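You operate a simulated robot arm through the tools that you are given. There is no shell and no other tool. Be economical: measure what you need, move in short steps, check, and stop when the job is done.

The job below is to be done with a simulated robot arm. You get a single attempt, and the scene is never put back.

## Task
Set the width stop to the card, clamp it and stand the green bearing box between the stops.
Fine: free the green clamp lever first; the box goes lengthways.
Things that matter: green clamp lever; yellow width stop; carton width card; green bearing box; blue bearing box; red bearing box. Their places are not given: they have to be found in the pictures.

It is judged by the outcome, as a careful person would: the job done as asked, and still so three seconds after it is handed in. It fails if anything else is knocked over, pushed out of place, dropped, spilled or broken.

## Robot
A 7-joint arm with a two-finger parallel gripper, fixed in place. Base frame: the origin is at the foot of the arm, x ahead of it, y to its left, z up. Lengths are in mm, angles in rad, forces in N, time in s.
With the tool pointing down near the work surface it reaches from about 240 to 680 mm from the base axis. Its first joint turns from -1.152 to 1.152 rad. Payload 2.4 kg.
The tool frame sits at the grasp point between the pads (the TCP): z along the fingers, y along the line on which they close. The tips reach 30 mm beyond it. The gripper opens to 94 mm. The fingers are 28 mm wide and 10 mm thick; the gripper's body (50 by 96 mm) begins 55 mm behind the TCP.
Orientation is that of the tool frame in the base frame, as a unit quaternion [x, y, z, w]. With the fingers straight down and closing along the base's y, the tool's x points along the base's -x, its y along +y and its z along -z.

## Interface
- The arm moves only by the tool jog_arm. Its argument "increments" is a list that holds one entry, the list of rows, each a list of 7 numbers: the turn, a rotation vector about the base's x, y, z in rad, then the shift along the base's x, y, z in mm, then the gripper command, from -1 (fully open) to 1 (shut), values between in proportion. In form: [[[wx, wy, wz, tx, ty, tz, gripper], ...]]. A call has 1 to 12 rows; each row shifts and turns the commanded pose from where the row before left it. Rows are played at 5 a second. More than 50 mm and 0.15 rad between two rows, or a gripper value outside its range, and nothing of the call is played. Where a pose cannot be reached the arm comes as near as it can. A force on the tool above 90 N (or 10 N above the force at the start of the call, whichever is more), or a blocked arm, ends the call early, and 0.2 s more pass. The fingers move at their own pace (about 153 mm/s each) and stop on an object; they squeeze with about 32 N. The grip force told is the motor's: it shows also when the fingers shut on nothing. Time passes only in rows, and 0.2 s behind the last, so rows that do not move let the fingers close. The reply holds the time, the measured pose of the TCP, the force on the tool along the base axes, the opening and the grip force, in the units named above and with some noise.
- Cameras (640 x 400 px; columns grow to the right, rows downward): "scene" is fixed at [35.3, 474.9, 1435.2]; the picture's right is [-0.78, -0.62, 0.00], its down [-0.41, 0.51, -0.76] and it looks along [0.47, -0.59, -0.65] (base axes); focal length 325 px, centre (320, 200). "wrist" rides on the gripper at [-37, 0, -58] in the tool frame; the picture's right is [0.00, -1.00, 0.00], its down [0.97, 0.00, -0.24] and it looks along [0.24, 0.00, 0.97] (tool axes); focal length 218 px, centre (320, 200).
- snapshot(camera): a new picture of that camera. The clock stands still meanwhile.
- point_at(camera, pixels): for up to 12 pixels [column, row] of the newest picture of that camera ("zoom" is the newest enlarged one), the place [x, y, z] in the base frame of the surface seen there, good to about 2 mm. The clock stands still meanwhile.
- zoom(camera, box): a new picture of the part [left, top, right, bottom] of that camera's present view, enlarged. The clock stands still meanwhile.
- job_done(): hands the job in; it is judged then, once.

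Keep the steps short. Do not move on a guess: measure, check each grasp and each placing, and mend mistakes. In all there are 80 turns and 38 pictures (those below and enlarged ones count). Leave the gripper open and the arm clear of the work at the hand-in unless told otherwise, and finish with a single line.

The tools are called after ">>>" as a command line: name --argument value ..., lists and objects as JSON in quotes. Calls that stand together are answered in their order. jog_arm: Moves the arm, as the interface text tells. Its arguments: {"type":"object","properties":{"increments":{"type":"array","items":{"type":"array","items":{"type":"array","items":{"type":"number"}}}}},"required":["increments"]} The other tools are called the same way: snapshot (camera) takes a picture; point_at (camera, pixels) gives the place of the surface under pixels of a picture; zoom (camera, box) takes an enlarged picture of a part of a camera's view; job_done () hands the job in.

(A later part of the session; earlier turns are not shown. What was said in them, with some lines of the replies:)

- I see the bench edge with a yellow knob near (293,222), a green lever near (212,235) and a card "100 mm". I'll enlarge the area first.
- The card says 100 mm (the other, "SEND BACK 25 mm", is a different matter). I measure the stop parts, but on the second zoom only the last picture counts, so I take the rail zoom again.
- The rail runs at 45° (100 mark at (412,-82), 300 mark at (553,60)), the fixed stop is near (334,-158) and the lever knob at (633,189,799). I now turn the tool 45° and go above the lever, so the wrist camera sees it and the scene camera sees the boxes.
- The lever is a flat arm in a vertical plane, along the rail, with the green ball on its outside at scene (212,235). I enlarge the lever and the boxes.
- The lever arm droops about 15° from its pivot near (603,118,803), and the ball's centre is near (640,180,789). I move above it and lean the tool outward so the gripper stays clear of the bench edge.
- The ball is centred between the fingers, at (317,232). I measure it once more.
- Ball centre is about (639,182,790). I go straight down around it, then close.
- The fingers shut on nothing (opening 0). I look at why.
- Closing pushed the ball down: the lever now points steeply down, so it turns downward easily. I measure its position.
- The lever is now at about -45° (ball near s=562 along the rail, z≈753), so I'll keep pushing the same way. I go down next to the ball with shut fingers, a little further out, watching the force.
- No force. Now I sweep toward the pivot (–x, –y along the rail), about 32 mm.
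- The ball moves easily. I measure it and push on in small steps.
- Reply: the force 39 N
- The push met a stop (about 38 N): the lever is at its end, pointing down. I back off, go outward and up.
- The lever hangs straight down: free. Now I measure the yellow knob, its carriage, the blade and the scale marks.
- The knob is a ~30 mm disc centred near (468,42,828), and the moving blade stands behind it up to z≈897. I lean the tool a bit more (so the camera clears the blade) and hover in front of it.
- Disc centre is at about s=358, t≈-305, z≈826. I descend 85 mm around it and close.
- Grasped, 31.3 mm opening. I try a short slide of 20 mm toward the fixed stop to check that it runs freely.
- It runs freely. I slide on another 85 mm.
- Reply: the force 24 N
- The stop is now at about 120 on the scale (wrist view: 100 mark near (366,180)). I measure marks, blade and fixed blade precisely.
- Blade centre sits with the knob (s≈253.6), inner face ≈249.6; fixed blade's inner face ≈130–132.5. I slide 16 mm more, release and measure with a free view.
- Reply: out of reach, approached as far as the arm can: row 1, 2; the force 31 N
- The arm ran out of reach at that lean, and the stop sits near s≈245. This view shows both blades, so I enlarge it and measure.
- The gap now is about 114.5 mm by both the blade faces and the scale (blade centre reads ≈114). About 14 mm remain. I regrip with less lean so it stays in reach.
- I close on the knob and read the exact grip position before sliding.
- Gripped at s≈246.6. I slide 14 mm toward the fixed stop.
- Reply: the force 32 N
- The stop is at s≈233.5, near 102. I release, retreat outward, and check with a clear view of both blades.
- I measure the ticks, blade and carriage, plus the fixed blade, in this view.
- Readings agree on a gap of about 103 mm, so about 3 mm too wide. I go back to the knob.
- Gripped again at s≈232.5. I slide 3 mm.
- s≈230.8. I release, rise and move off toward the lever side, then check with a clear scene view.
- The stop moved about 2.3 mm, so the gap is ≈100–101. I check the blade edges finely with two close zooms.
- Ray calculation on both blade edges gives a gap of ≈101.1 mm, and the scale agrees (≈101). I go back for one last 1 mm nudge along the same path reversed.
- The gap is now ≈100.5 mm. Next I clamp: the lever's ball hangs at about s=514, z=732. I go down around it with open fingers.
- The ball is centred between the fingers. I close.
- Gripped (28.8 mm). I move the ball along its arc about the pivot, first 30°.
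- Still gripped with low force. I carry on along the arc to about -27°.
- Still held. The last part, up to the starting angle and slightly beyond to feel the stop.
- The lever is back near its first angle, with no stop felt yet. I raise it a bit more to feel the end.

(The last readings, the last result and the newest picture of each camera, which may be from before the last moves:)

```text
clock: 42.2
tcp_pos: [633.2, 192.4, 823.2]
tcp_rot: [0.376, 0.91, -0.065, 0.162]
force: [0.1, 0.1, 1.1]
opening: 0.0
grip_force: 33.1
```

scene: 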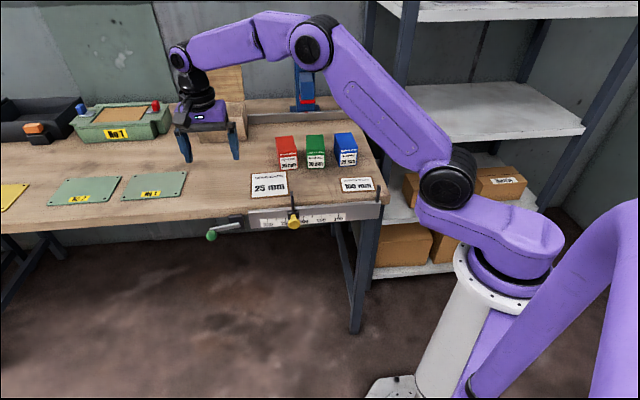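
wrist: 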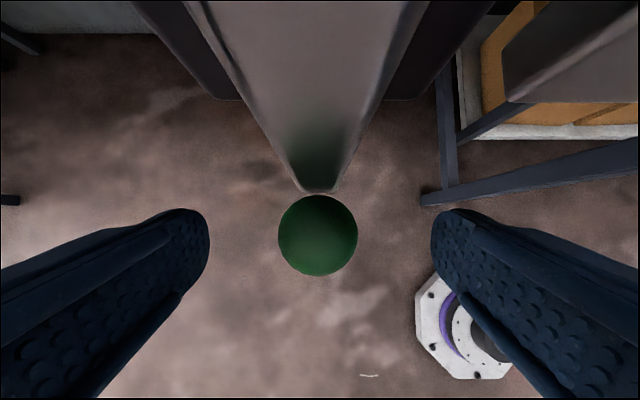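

The fingers slipped off the ball. I raise a little, keeping them shut, and look at the lever.

>>> jog_arm --increments '[[[0, 0, 0, 0, 0, 30, 1], [0, 0, 0, 0, 0, 40, 0], [0, 0, 0, 0, 0, 0, -1]]]'

>>> zoom --camera "scene" --box '[164, 180, 292, 260]'

>>> point_at --camera "zoom" --pixels '[[240, 290], [370, 220], [290, 245], [250, 280]]'

```text
clock: 43.0
tcp_pos: [632.0, 190.0, 890.9]
tcp_rot: [0.377, 0.91, -0.066, 0.161]
force: [0.6, 1.0, -0.6]
opening: 94.0
grip_force: 0.1
```

```text
5.00 times, centred on (228, 220) of scene
```

zoom: 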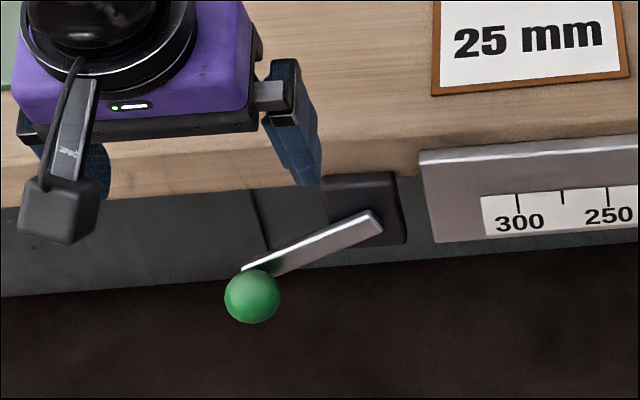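

```text
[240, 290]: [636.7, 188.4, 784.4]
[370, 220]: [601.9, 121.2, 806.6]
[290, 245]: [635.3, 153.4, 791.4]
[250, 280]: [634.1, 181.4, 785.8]
```

The slip pushed it down to about -23°. I regrip with the ball deeper between the pads, and a little toward the far side so closing lifts rather than lowers it.

>>> jog_arm --increments '[[[0, 0, 0, 1.6, -3.3, -38, -1], [0, 0, 0, 0, 0, -38, -1], [0, 0, 0, 0, 0, -37, -1], [0, 0, 0, 0, 0, 0, -1], [0, 0, 0, 0, 0, 0, 0], [0, 0, 0, 0, 0, 0, 0.5], [0, 0, 0, 0, 0, 0, 1], [0, 0, 0, 0, 0, 0, 1]]]'

```text
clock: 44.4
tcp_pos: [629.2, 182.9, 781.5]
tcp_rot: [0.382, 0.907, -0.084, 0.154]
force: [-31.6, -7.2, 45.2]
opening: 40.4
grip_force: 15.2
stopped in row 6: the force on the tool passed its limit (the readings are from after the stop); the commanded pose is now the measured one
```

Closing stopped on a force at 40 mm opening: a finger touched the lever arm. I open again and look.

>>> jog_arm --increments '[[[0, 0, 0, 0, 0, 0, 0], [0, 0, 0, 0, 0, 0, -1], [0, 0, 0, 0, 0, 0, -1]]]'

>>> snapshot --camera "wrist"

>>> point_at --camera "wrist" --pixels '[[320, 240], [320, 220], [320, 260], [335, 205], [400, 195], [450, 190], [300, 240], [340, 240]]'

```text
clock: 45.1
tcp_pos: [631.3, 182.7, 777.1]
tcp_rot: [0.381, 0.908, -0.078, 0.156]
force: [-0.5, 3.4, -2.0]
opening: 93.2
grip_force: 0.0
```

```text
6 pictures are left
```

wrist: 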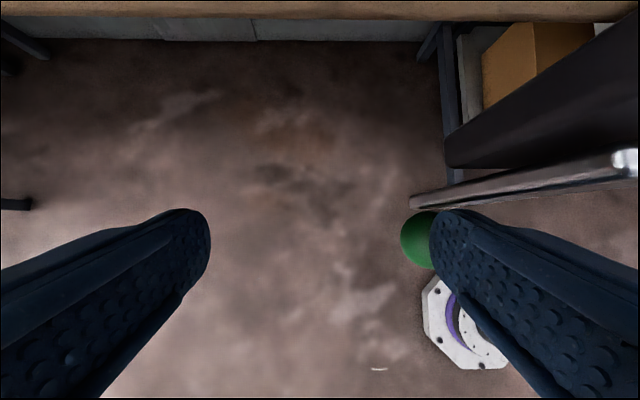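

```text
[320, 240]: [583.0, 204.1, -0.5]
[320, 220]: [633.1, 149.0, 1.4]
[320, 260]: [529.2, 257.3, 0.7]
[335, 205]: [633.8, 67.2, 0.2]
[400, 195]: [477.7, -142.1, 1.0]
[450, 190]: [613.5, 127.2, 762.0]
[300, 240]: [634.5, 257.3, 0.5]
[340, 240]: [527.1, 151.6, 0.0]
```

The lever dropped further; the ball is now visible at (415,240), next to the right finger. I measure it from the same picture.

>>> point_at --camera "wrist" --pixels '[[415, 240], [403, 240], [420, 215], [420, 262], [428, 240], [412, 205], [500, 182], [600, 170], [415, 195]]'

```text
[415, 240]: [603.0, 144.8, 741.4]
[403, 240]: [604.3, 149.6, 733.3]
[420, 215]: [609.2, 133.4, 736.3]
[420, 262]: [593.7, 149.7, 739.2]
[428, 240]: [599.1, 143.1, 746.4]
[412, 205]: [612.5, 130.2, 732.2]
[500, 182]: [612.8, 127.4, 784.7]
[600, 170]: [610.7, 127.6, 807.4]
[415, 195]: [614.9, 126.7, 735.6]
```

The ball hangs again near s≈517, z≈733. I back up, straighten the small twist, and come down around it once more, a bit further out so that the fingertips clear the lever arm.

>>> jog_arm --increments '[[[0.0264, -0.0248, 0.0182, 0, 0, 25, -1], [0, 0, 0, 0, 5, 25, -1], [0, 0, 0, -22.2, -21.5, 0, -1], [0, 0, 0, -22.2, -21.4, 0, -1], [0, 0, 0, 0, 0, -30, -1], [0, 0, 0, 0, 0, -30, -1], [0, 0, 0, 0, 0, -30, -1], [0, 0, 0, 0, 0, 0, -1]]]'

>>> jog_arm --increments '[[[0, 0, 0, 0, 0, 0, 0], [0, 0, 0, 0, 0, 0, 0.5], [0, 0, 0, 0, 0, 0, 1], [0, 0, 0, 0, 0, 0, 1]]]'

```text
clock: 47.0
tcp_pos: [586.7, 143.7, 739.9]
tcp_rot: [0.375, 0.91, -0.06, 0.163]
force: [0.3, -0.6, 0.3]
opening: 94.4
grip_force: 0.1
```

```text
clock: 48.0
tcp_pos: [587.7, 144.7, 739.7]
tcp_rot: [0.375, 0.91, -0.061, 0.163]
force: [0.5, -0.9, -1.8]
opening: 29.0
grip_force: 44.9
```

Gripped well (29.0 mm, ball near pad centre). I follow the arc again up to about -20°.

>>> jog_arm --increments '[[[0, 0, 0, 6.1, 6.1, 1.3, 1], [0, 0, 0, 6, 6, 2.6, 1], [0, 0, 0, 5.7, 5.7, 3.5, 1], [0, 0, 0, 5.4, 5.4, 4.5, 1], [0, 0, 0, 4.8, 4.8, 5.5, 1], [0, 0, 0, 4.5, 4.5, 6, 1], [0, 0, 0, 3.3, 3.3, 6.1, 1], [0, 0, 0, 3, 3, 6.1, 1], [0, 0, 0, 2, 2, 5.7, 1], [0, 0, 0, 1.7, 1.7, 5.7, 1], [0, 0, 0, 0, 0, 0, 1]]]'

```text
clock: 50.4
tcp_pos: [627.9, 186.6, 786.0]
tcp_rot: [0.375, 0.911, -0.06, 0.162]
force: [-1.8, -12.1, -3.3]
opening: 28.8
grip_force: 44.8
```

On track (ball near -20°). Now up to about -9° in small steps.

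>>> jog_arm --increments '[[[0, 0, 0, 1.1, 1.1, 4.8, 1], [0, 0, 0, 0.8, 0.8, 4.8, 1], [0, 0, 0, 0.3, 0.3, 2.5, 1], [0, 0, 0, 0, 0, 0, 1]]]'

```text
clock: 51.4
tcp_pos: [631.4, 189.2, 796.6]
tcp_rot: [0.375, 0.91, -0.061, 0.163]
force: [-0.2, -13.9, -4.2]
opening: 28.9
grip_force: 44.6
```

Ball height is ≈789, the same as at the start. I feel for the stop with two 2 mm steps.

>>> jog_arm --increments '[[[0, 0, 0, 0.3, 0.3, 2, 1], [0, 0, 0, 0.1, 0.1, 2, 1], [0, 0, 0, 0, 0, 0, 1]]]'

```text
clock: 52.1
tcp_pos: [632.4, 189.6, 802.1]
tcp_rot: [0.375, 0.911, -0.061, 0.162]
force: [-2.0, -14.8, -4.2]
opening: 29.1
grip_force: 45.3
```

Still moving with the ball (29.1 mm). Two more small steps.

>>> jog_arm --increments '[[[0, 0, 0, 0, 0, 2, 1], [0, 0, 0, 0, 0, 2, 1], [0, 0, 0, 0, 0, 0, 1]]]'

```text
clock: 53.0
tcp_pos: [632.5, 190.1, 805.7]
tcp_rot: [0.374, 0.911, -0.06, 0.164]
force: [8.0, -9.6, -9.4]
opening: 29.0
grip_force: 44.2
```

A slight resistance shows up: the end stop. I open, move slightly outward, then rise straight up.

>>> jog_arm --increments '[[[0, 0, 0, 0, 0, 0, 0.4], [0, 0, 0, 0, 0, 0, 0], [0, 0, 0, 0, 0, 0, -1], [0, 0, 0, -5, 5, 0, -1], [0, 0, 0, -5, 5, 20, -1], [0, 0, 0, 0, 0, 40, -1], [0, 0, 0, 0, 0, 45, -1], [0, 0, 0, 0, 0, 45, -1], [0, 0, 0, 0, 0, 0, -1]]]'

>>> snapshot --camera "scene"

>>> point_at --camera "scene" --pixels '[[212, 235], [216, 230], [285, 142], [316, 142], [309, 138], [321, 137], [308, 152], [324, 152], [308, 167], [323, 167], [344, 140], [316, 136]]'

```text
clock: 55.0
tcp_pos: [622.0, 199.2, 957.1]
tcp_rot: [0.376, 0.91, -0.062, 0.162]
force: [-0.1, -0.3, -0.3]
opening: 94.2
grip_force: 0.1
```

```text
5 pictures are left
```

scene: 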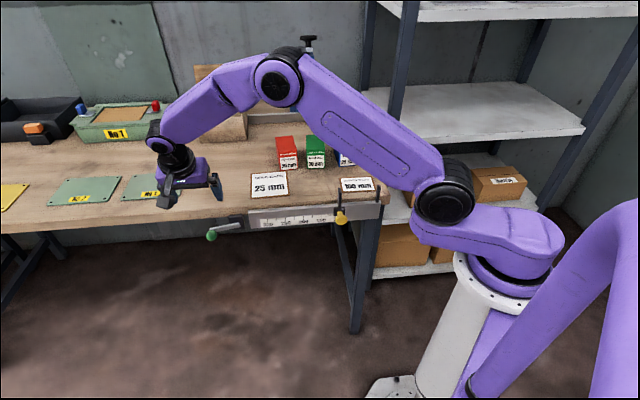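

```text
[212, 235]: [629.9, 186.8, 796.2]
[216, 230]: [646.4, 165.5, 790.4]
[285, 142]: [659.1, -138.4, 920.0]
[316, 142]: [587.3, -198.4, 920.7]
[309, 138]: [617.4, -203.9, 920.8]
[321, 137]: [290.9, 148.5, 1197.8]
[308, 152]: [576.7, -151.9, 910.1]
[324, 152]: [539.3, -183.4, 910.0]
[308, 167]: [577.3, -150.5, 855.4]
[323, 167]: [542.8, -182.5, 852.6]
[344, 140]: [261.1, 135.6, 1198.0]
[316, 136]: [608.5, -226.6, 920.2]
```

The lever is back at its starting place (212,236), so the stop is clamped. The green box is about 70 mm tall, standing crosswise. I take one enlarged view of box, cards and stops for exact measuring.

>>> zoom --camera "scene" --box '[280, 131, 404, 208.5]'

```text
5.16 times, centred on (342, 170) of scene
```

zoom: 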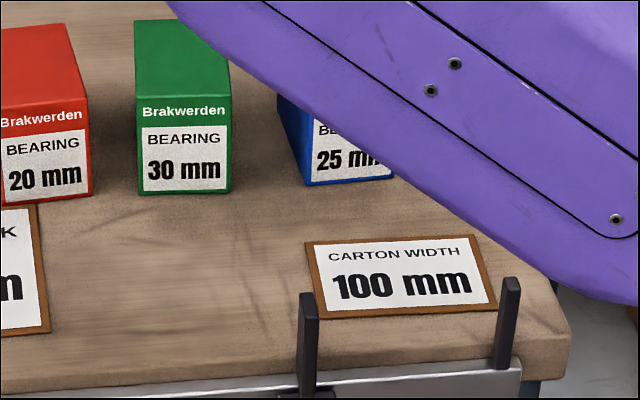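

>>> point_at --camera "zoom" --pixels '[[139, 190], [228, 188], [138, 104], [229, 100], [138, 92], [228, 90], [138, 24], [166, 24], [182, 60], [184, 130], [205, 40], [142, 60]]'

>>> point_at --camera "zoom" --pixels '[[318, 313], [490, 300], [400, 306], [400, 311], [318, 322], [400, 350], [400, 360], [400, 366], [400, 370], [400, 376], [400, 382], [400, 395]]'

>>> point_at --camera "zoom" --pixels '[[308, 245], [306, 285], [470, 240], [20, 200], [88, 190], [84, 100], [60, 60], [45, 330], [300, 150], [290, 120], [310, 185], [390, 178]]'

```text
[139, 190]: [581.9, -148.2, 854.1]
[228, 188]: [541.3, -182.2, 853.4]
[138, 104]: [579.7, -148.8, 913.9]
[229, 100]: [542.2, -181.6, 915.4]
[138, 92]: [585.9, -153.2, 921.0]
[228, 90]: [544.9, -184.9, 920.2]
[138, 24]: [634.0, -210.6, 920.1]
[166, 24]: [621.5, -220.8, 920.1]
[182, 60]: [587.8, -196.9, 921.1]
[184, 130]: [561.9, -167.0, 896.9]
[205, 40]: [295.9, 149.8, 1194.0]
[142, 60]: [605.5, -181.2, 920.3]
```

```text
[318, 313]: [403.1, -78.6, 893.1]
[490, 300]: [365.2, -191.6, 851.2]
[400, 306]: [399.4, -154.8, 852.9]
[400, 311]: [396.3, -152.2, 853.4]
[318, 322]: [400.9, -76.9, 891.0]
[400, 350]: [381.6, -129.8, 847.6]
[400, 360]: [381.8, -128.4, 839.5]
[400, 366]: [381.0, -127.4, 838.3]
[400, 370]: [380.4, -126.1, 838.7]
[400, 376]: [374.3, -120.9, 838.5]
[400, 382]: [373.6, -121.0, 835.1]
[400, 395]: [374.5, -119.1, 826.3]
```

```text
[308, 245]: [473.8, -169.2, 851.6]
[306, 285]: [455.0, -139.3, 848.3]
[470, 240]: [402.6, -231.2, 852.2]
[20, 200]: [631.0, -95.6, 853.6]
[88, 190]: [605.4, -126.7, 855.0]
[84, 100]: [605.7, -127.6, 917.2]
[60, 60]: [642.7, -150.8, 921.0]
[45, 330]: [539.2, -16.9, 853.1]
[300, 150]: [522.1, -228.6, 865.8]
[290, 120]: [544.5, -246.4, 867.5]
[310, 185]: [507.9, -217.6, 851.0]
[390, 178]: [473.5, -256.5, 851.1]
```

Measured: the green box is about 55 wide, 84 long and 70 high, with its centre near (588,-198). Its long axis is at -50°, and the gaps to the red and blue boxes are about 31 and 49 mm. I set the tool upright, closing along the box width, and hover above it.

>>> jog_arm --increments '[[[0.0627, 0.0606, -0.022, 0, 0, 40, -1], [0.0627, 0.0606, -0.022, -3.7, -44, 13, -1], [0.0627, 0.0606, -0.022, -3.7, -44, 0, -1], [0.0627, 0.0607, -0.0221, -3.7, -44, 0, -1], [0, 0, 0, -3.7, -44, 0, -1], [0, 0, 0, -3.7, -44, 0, -1], [0, 0, 0, -3.7, -44, 0, -1], [0, 0, 0, -3.7, -44, 0, -1], [0, 0, 0, -3.7, -44, 0, -1], [0, 0, 0, -3.7, -45, 0, -0.57], [0, 0, 0, 0, 0, 0, -0.57]]]'

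>>> snapshot --camera "wrist"

```text
clock: 57.4
tcp_pos: [588.2, -197.2, 1008.0]
tcp_rot: [0.421, 0.907, 0.001, 0.0]
force: [0.3, -0.2, -0.1]
opening: 73.8
grip_force: 0.0
```

```text
3 pictures are left
```

wrist: 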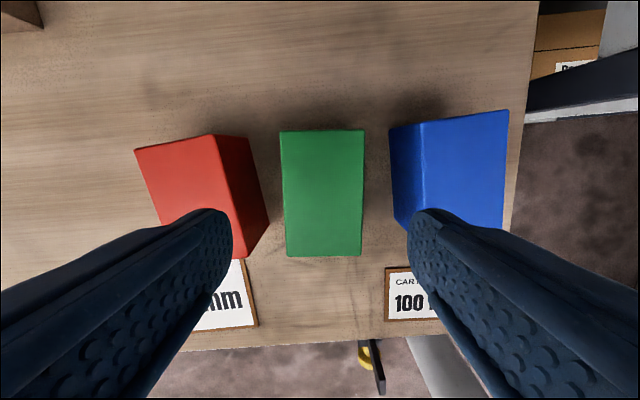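

>>> point_at --camera "wrist" --pixels '[[283, 134], [362, 133], [288, 252], [359, 252], [322, 135], [322, 252], [284, 195], [362, 195], [250, 200], [232, 140], [395, 210], [392, 140]]'

>>> point_at --camera "wrist" --pixels '[[322, 128], [322, 132], [322, 254], [322, 258], [280, 195], [365, 195], [262, 215], [240, 258], [397, 228], [388, 280], [388, 320], [255, 320]]'

```text
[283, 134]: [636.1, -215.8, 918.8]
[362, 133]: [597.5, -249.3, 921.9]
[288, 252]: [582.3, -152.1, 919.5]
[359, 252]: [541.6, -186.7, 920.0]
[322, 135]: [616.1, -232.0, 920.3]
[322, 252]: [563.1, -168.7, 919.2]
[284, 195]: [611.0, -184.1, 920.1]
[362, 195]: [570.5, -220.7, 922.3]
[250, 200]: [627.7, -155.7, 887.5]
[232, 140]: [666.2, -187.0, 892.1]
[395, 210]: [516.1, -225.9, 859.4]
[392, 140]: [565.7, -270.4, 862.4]
```

```text
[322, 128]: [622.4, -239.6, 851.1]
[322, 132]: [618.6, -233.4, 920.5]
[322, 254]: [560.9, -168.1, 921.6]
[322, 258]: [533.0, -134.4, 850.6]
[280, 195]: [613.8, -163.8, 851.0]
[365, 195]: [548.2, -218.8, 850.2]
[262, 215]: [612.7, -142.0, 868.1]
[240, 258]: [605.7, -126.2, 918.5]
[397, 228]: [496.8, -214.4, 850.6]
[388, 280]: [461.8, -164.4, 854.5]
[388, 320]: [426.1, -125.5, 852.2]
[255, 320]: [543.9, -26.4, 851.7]
```

Box top corners give a length of ≈88, a width of ≈56, the centre at (590.3,-201.5) and the width axis at 41°. I correct by a few mm and 1°, and descend to z=886.

>>> jog_arm --increments '[[[0, 0, 0.0175, 2, -4.2, 0, -0.57], [0, 0, 0, 0, 0, -42, -0.57], [0, 0, 0, 0, 0, -42, -0.57], [0, 0, 0, 0, 0, -38, -0.57], [0, 0, 0, 0, 0, 0, -0.57]]]'

>>> jog_arm --increments '[[[0, 0, 0, 0, 0, 0, -0.2], [0, 0, 0, 0, 0, 0, 0.2], [0, 0, 0, 0, 0, 0, 0.5], [0, 0, 0, 0, 0, 0, 1], [0, 0, 0, 0, 0, 0, 1]]]'

```text
clock: 58.5
tcp_pos: [590.8, -200.3, 887.8]
tcp_rot: [0.414, 0.91, 0.001, 0.001]
force: [0.0, -0.3, -0.6]
opening: 73.7
grip_force: 0.0
```

```text
clock: 59.8
tcp_pos: [591.0, -199.7, 887.8]
tcp_rot: [0.414, 0.91, 0.001, 0.0]
force: [-0.1, -0.7, 0.1]
opening: 60.2
grip_force: 32.3
```

Grip on the box: 60 mm opening, 32 N. I lift straight up.

>>> jog_arm --increments '[[[0, 0, 0, 0, 0, 15, 1], [0, 0, 0, 0, 0, 35, 1], [0, 0, 0, 0, 0, 40, 1], [0, 0, 0, 0, 0, 20, 1], [0, 0, 0, 0, 0, 0, 1]]]'

```text
clock: 61.0
tcp_pos: [588.6, -200.0, 998.1]
tcp_rot: [0.413, 0.911, 0.0, 0.001]
force: [0.0, 0.1, -3.5]
opening: 60.2
grip_force: 32.1
```

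The box is held, weight about 3.5 N, bottom at ≈960. I carry it over the gauge while turning it by 94° so that its length lies along the rail.

>>> jog_arm --increments '[[[0, 0, 0.1364, -16.5, 5.2, 0, 1], [0, 0, 0.1364, -16.5, 5.2, 0, 1], [0, 0, 0.1364, -16.5, 5.2, 0, 1], [0, 0, 0.1364, -16.5, 5.2, 0, 1], [0, 0, 0.1364, -16.5, 5.2, 0, 1], [0, 0, 0.1364, -16.5, 5.2, 0, 1], [0, 0, 0.1364, -16.5, 5.2, 0, 1], [0, 0, 0.1364, -16.5, 5.2, 0, 1], [0, 0, 0.1364, -16.5, 5.2, 0, 1], [0, 0, 0.1364, -16.5, 5.2, 0, 1], [0, 0, 0.1364, -16.5, 5.2, 0, 1], [0, 0, 0.1366, -16.5, 5.2, 0, 1]]]'

>>> jog_arm --increments '[[[0, 0, 0, 0, 0, 0, 1], [0, 0, 0, 0, 0, 0, 1]]]'

```text
clock: 63.5
tcp_pos: [390.5, -137.2, 997.0]
tcp_rot: [-0.384, 0.924, 0.002, 0.0]
force: [-0.7, 0.1, -3.9]
opening: 60.3
grip_force: 32.1
```

```text
clock: 64.2
tcp_pos: [392.1, -137.1, 995.6]
tcp_rot: [-0.383, 0.924, 0.001, -0.001]
force: [-1.3, -0.1, -3.6]
opening: 60.2
grip_force: 32.0
```

The orientation is right. I lower until the bottom is just above the blade tops (TCP z≈945) and check the alignment with one close view.

>>> jog_arm --increments '[[[0, 0, 0, 0, 0, -25, 1], [0, 0, 0, 0, 0, -26, 1], [0, 0, 0, 0, 0, 0, 1]]]'

>>> zoom --camera "scene" --box '[296, 140, 408, 210]'

```text
clock: 65.0
tcp_pos: [393.4, -137.9, 946.6]
tcp_rot: [-0.383, 0.924, 0.001, -0.001]
force: [0.6, -0.4, -5.0]
opening: 60.3
grip_force: 31.9
```

```text
5.71 times, centred on (352, 175) of scene
```

zoom: 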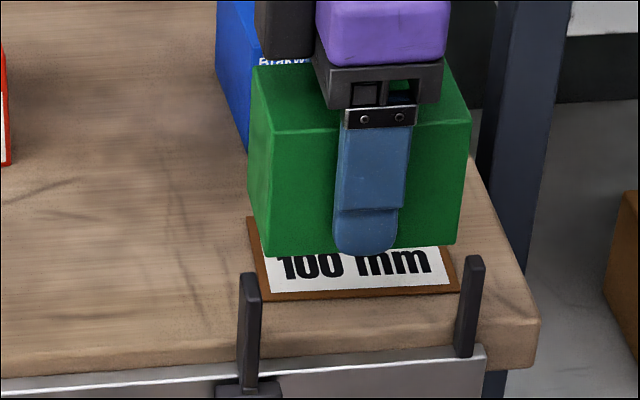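

>>> point_at --camera "zoom" --pixels '[[274, 248], [452, 238], [276, 145], [465, 130], [278, 200], [456, 200], [256, 200], [247, 320], [259, 320], [464, 320], [472, 320], [250, 130]]'

>>> point_at --camera "zoom" --pixels '[[272, 200], [268, 200], [459, 200], [461, 200], [463, 200], [262, 200], [270, 240], [456, 240], [272, 160], [466, 160], [252, 350], [464, 340]]'

```text
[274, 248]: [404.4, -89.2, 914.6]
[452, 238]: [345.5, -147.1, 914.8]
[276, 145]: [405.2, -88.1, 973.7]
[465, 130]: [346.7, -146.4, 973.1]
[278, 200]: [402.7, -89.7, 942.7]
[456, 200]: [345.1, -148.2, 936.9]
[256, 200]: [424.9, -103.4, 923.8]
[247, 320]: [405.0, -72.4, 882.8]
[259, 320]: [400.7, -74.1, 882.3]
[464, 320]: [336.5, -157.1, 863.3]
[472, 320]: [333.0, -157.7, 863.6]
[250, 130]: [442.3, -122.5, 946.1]
```

```text
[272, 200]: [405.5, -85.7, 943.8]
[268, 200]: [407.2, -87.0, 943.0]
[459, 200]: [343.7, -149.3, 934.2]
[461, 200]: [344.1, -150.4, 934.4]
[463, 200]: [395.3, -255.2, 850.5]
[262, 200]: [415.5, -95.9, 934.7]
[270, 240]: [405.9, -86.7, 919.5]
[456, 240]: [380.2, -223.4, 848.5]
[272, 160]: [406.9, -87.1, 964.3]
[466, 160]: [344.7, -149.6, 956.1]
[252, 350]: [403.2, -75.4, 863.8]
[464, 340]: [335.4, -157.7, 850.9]
```

The box spans s≈136.5–226.3 while the stops' inner faces are ≈128.3 and 229.3, so it must shift 2.7 mm toward the fixed stop. I also bring it 3 mm toward the edge, then lower 48 mm.

>>> jog_arm --increments '[[[0, 0, 0, -4, 0.2, 0, 1], [0, 0, 0, 0, 0, 0, 1], [0, 0, 0, 0, 0, -16, 1], [0, 0, 0, 0, 0, -16, 1], [0, 0, 0, 0, 0, -16, 1], [0, 0, 0, 0, 0, 0, 1], [0, 0, 0, 0, 0, 0, 1]]]'

```text
clock: 66.5
tcp_pos: [388.7, -138.0, 898.4]
tcp_rot: [-0.383, 0.924, 0.002, -0.001]
force: [0.7, -0.1, -4.0]
opening: 60.4
grip_force: 31.6
```

No contact. I lower 6 mm, then continue in small steps watching the force.

>>> jog_arm --increments '[[[0, 0, 0, 0, 0, -2, 1], [0, 0, 0, 0, 0, -2, 1], [0, 0, 0, 0, 0, -2, 1], [0, 0, 0, 0, 0, 0, 1]]]'

>>> jog_arm --increments '[[[0, 0, 0, 0, 0, -1, 1], [0, 0, 0, 0, 0, -1, 1], [0, 0, 0, 0, 0, 0, 1]]]'

>>> jog_arm --increments '[[[0, 0, 0, 0, 0, -1, 1], [0, 0, 0, 0, 0, 0, 1]]]'

```text
clock: 67.5
tcp_pos: [387.8, -138.0, 892.0]
tcp_rot: [-0.383, 0.924, 0.001, 0.001]
force: [-0.5, -0.6, -4.2]
opening: 60.1
grip_force: 31.3
```

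```text
clock: 68.3
tcp_pos: [388.0, -138.0, 890.3]
tcp_rot: [-0.383, 0.924, 0.001, 0.0]
force: [-0.2, 1.1, -1.6]
opening: 60.4
grip_force: 31.7
```

```text
clock: 69.0
tcp_pos: [387.4, -138.9, 889.2]
tcp_rot: [-0.382, 0.924, 0.001, 0.001]
force: [-6.2, 5.1, 27.4]
opening: 60.3
grip_force: 31.6
```

Contact (27 N) at TCP z≈889, so the bottom is at ≈851.5, resting on the card's rear edge. I ease up slightly, then open slowly.

>>> jog_arm --increments '[[[0, 0, 0, 0, 0, 0.6, 1], [0, 0, 0, 0, 0, 0, 1], [0, 0, 0, 0, 0, 0, -0.3], [0, 0, 0, 0, 0, 0, -0.45], [0, 0, 0, 0, 0, 0, -0.6], [0, 0, 0, 0, 0, 0, -0.7], [0, 0, 0, 0, 0, 0, -0.7]]]'

```text
clock: 70.5
tcp_pos: [389.0, -138.3, 890.2]
tcp_rot: [-0.383, 0.924, 0.002, -0.001]
force: [0.3, 0.0, -0.3]
opening: 79.8
grip_force: 0.0
```

Released. I rise straight up and move clear of the scene camera's line of sight.

>>> jog_arm --increments '[[[0, 0, 0, 0, 0, 20, -0.7], [0, 0, 0, 0, 0, 40, -0.7], [0, 0, 0, 0, 0, 45, -0.7], [0, 0, 0, 0, 0, 45, -1], [0, 0, 0, 30, 30, 10, -1], [0, 0, 0, 30, 30, 10, -1], [0, 0, 0, 30, 30, 0, -1], [0, 0, 0, 30, 30, 0, -1], [0, 0, 0, 30, 30, 0, -1], [0, 0, 0, 0, 0, 0, -1]]]'

>>> zoom --camera "scene" --box '[196, 120, 404, 250]'

```text
clock: 72.8
tcp_pos: [538.7, 13.3, 1059.8]
tcp_rot: [-0.382, 0.924, 0.002, 0.0]
force: [0.0, -0.4, 0.1]
opening: 94.0
grip_force: 0.1
```

```text
3.08 times, centred on (300, 185) of scene
```

zoom: 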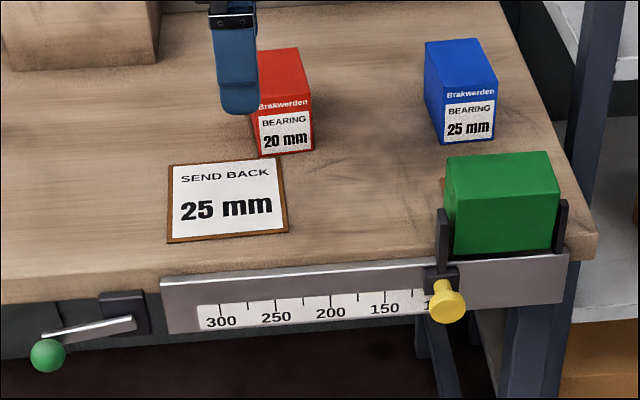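

The box stands between the blades and the lever is up. I measure its tilt and position from this picture.

>>> point_at --camera "zoom" --pixels '[[500, 190], [500, 158], [500, 205], [500, 245], [460, 190], [550, 185], [460, 240], [550, 235], [452, 200], [560, 220], [47, 356], [446, 300]]'

```text
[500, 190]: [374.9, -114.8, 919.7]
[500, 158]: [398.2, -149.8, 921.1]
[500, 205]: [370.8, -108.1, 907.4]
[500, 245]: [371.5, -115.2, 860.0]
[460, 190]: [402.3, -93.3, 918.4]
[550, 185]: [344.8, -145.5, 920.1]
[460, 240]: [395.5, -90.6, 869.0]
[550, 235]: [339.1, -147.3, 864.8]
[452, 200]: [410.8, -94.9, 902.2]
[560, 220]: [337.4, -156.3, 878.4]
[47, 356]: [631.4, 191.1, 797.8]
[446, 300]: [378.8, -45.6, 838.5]
```

The box is centred between the stops, stands upright to within a few degrees, and its top is at z≈920. The lever ball is back at its clamped place (631,191,798), the stop has not moved, and the other boxes and cards look undisturbed. The gripper is open and clear, so I hand in.

>>> job_done

```text
The job is handed in.
```

The job is handed in: the width stop is set to about 100 mm (measured 100.5) and clamped with the green lever, and the green bearing box stands lengthways between the stops, leaning a few degrees because its back edge rests on the carton width card.
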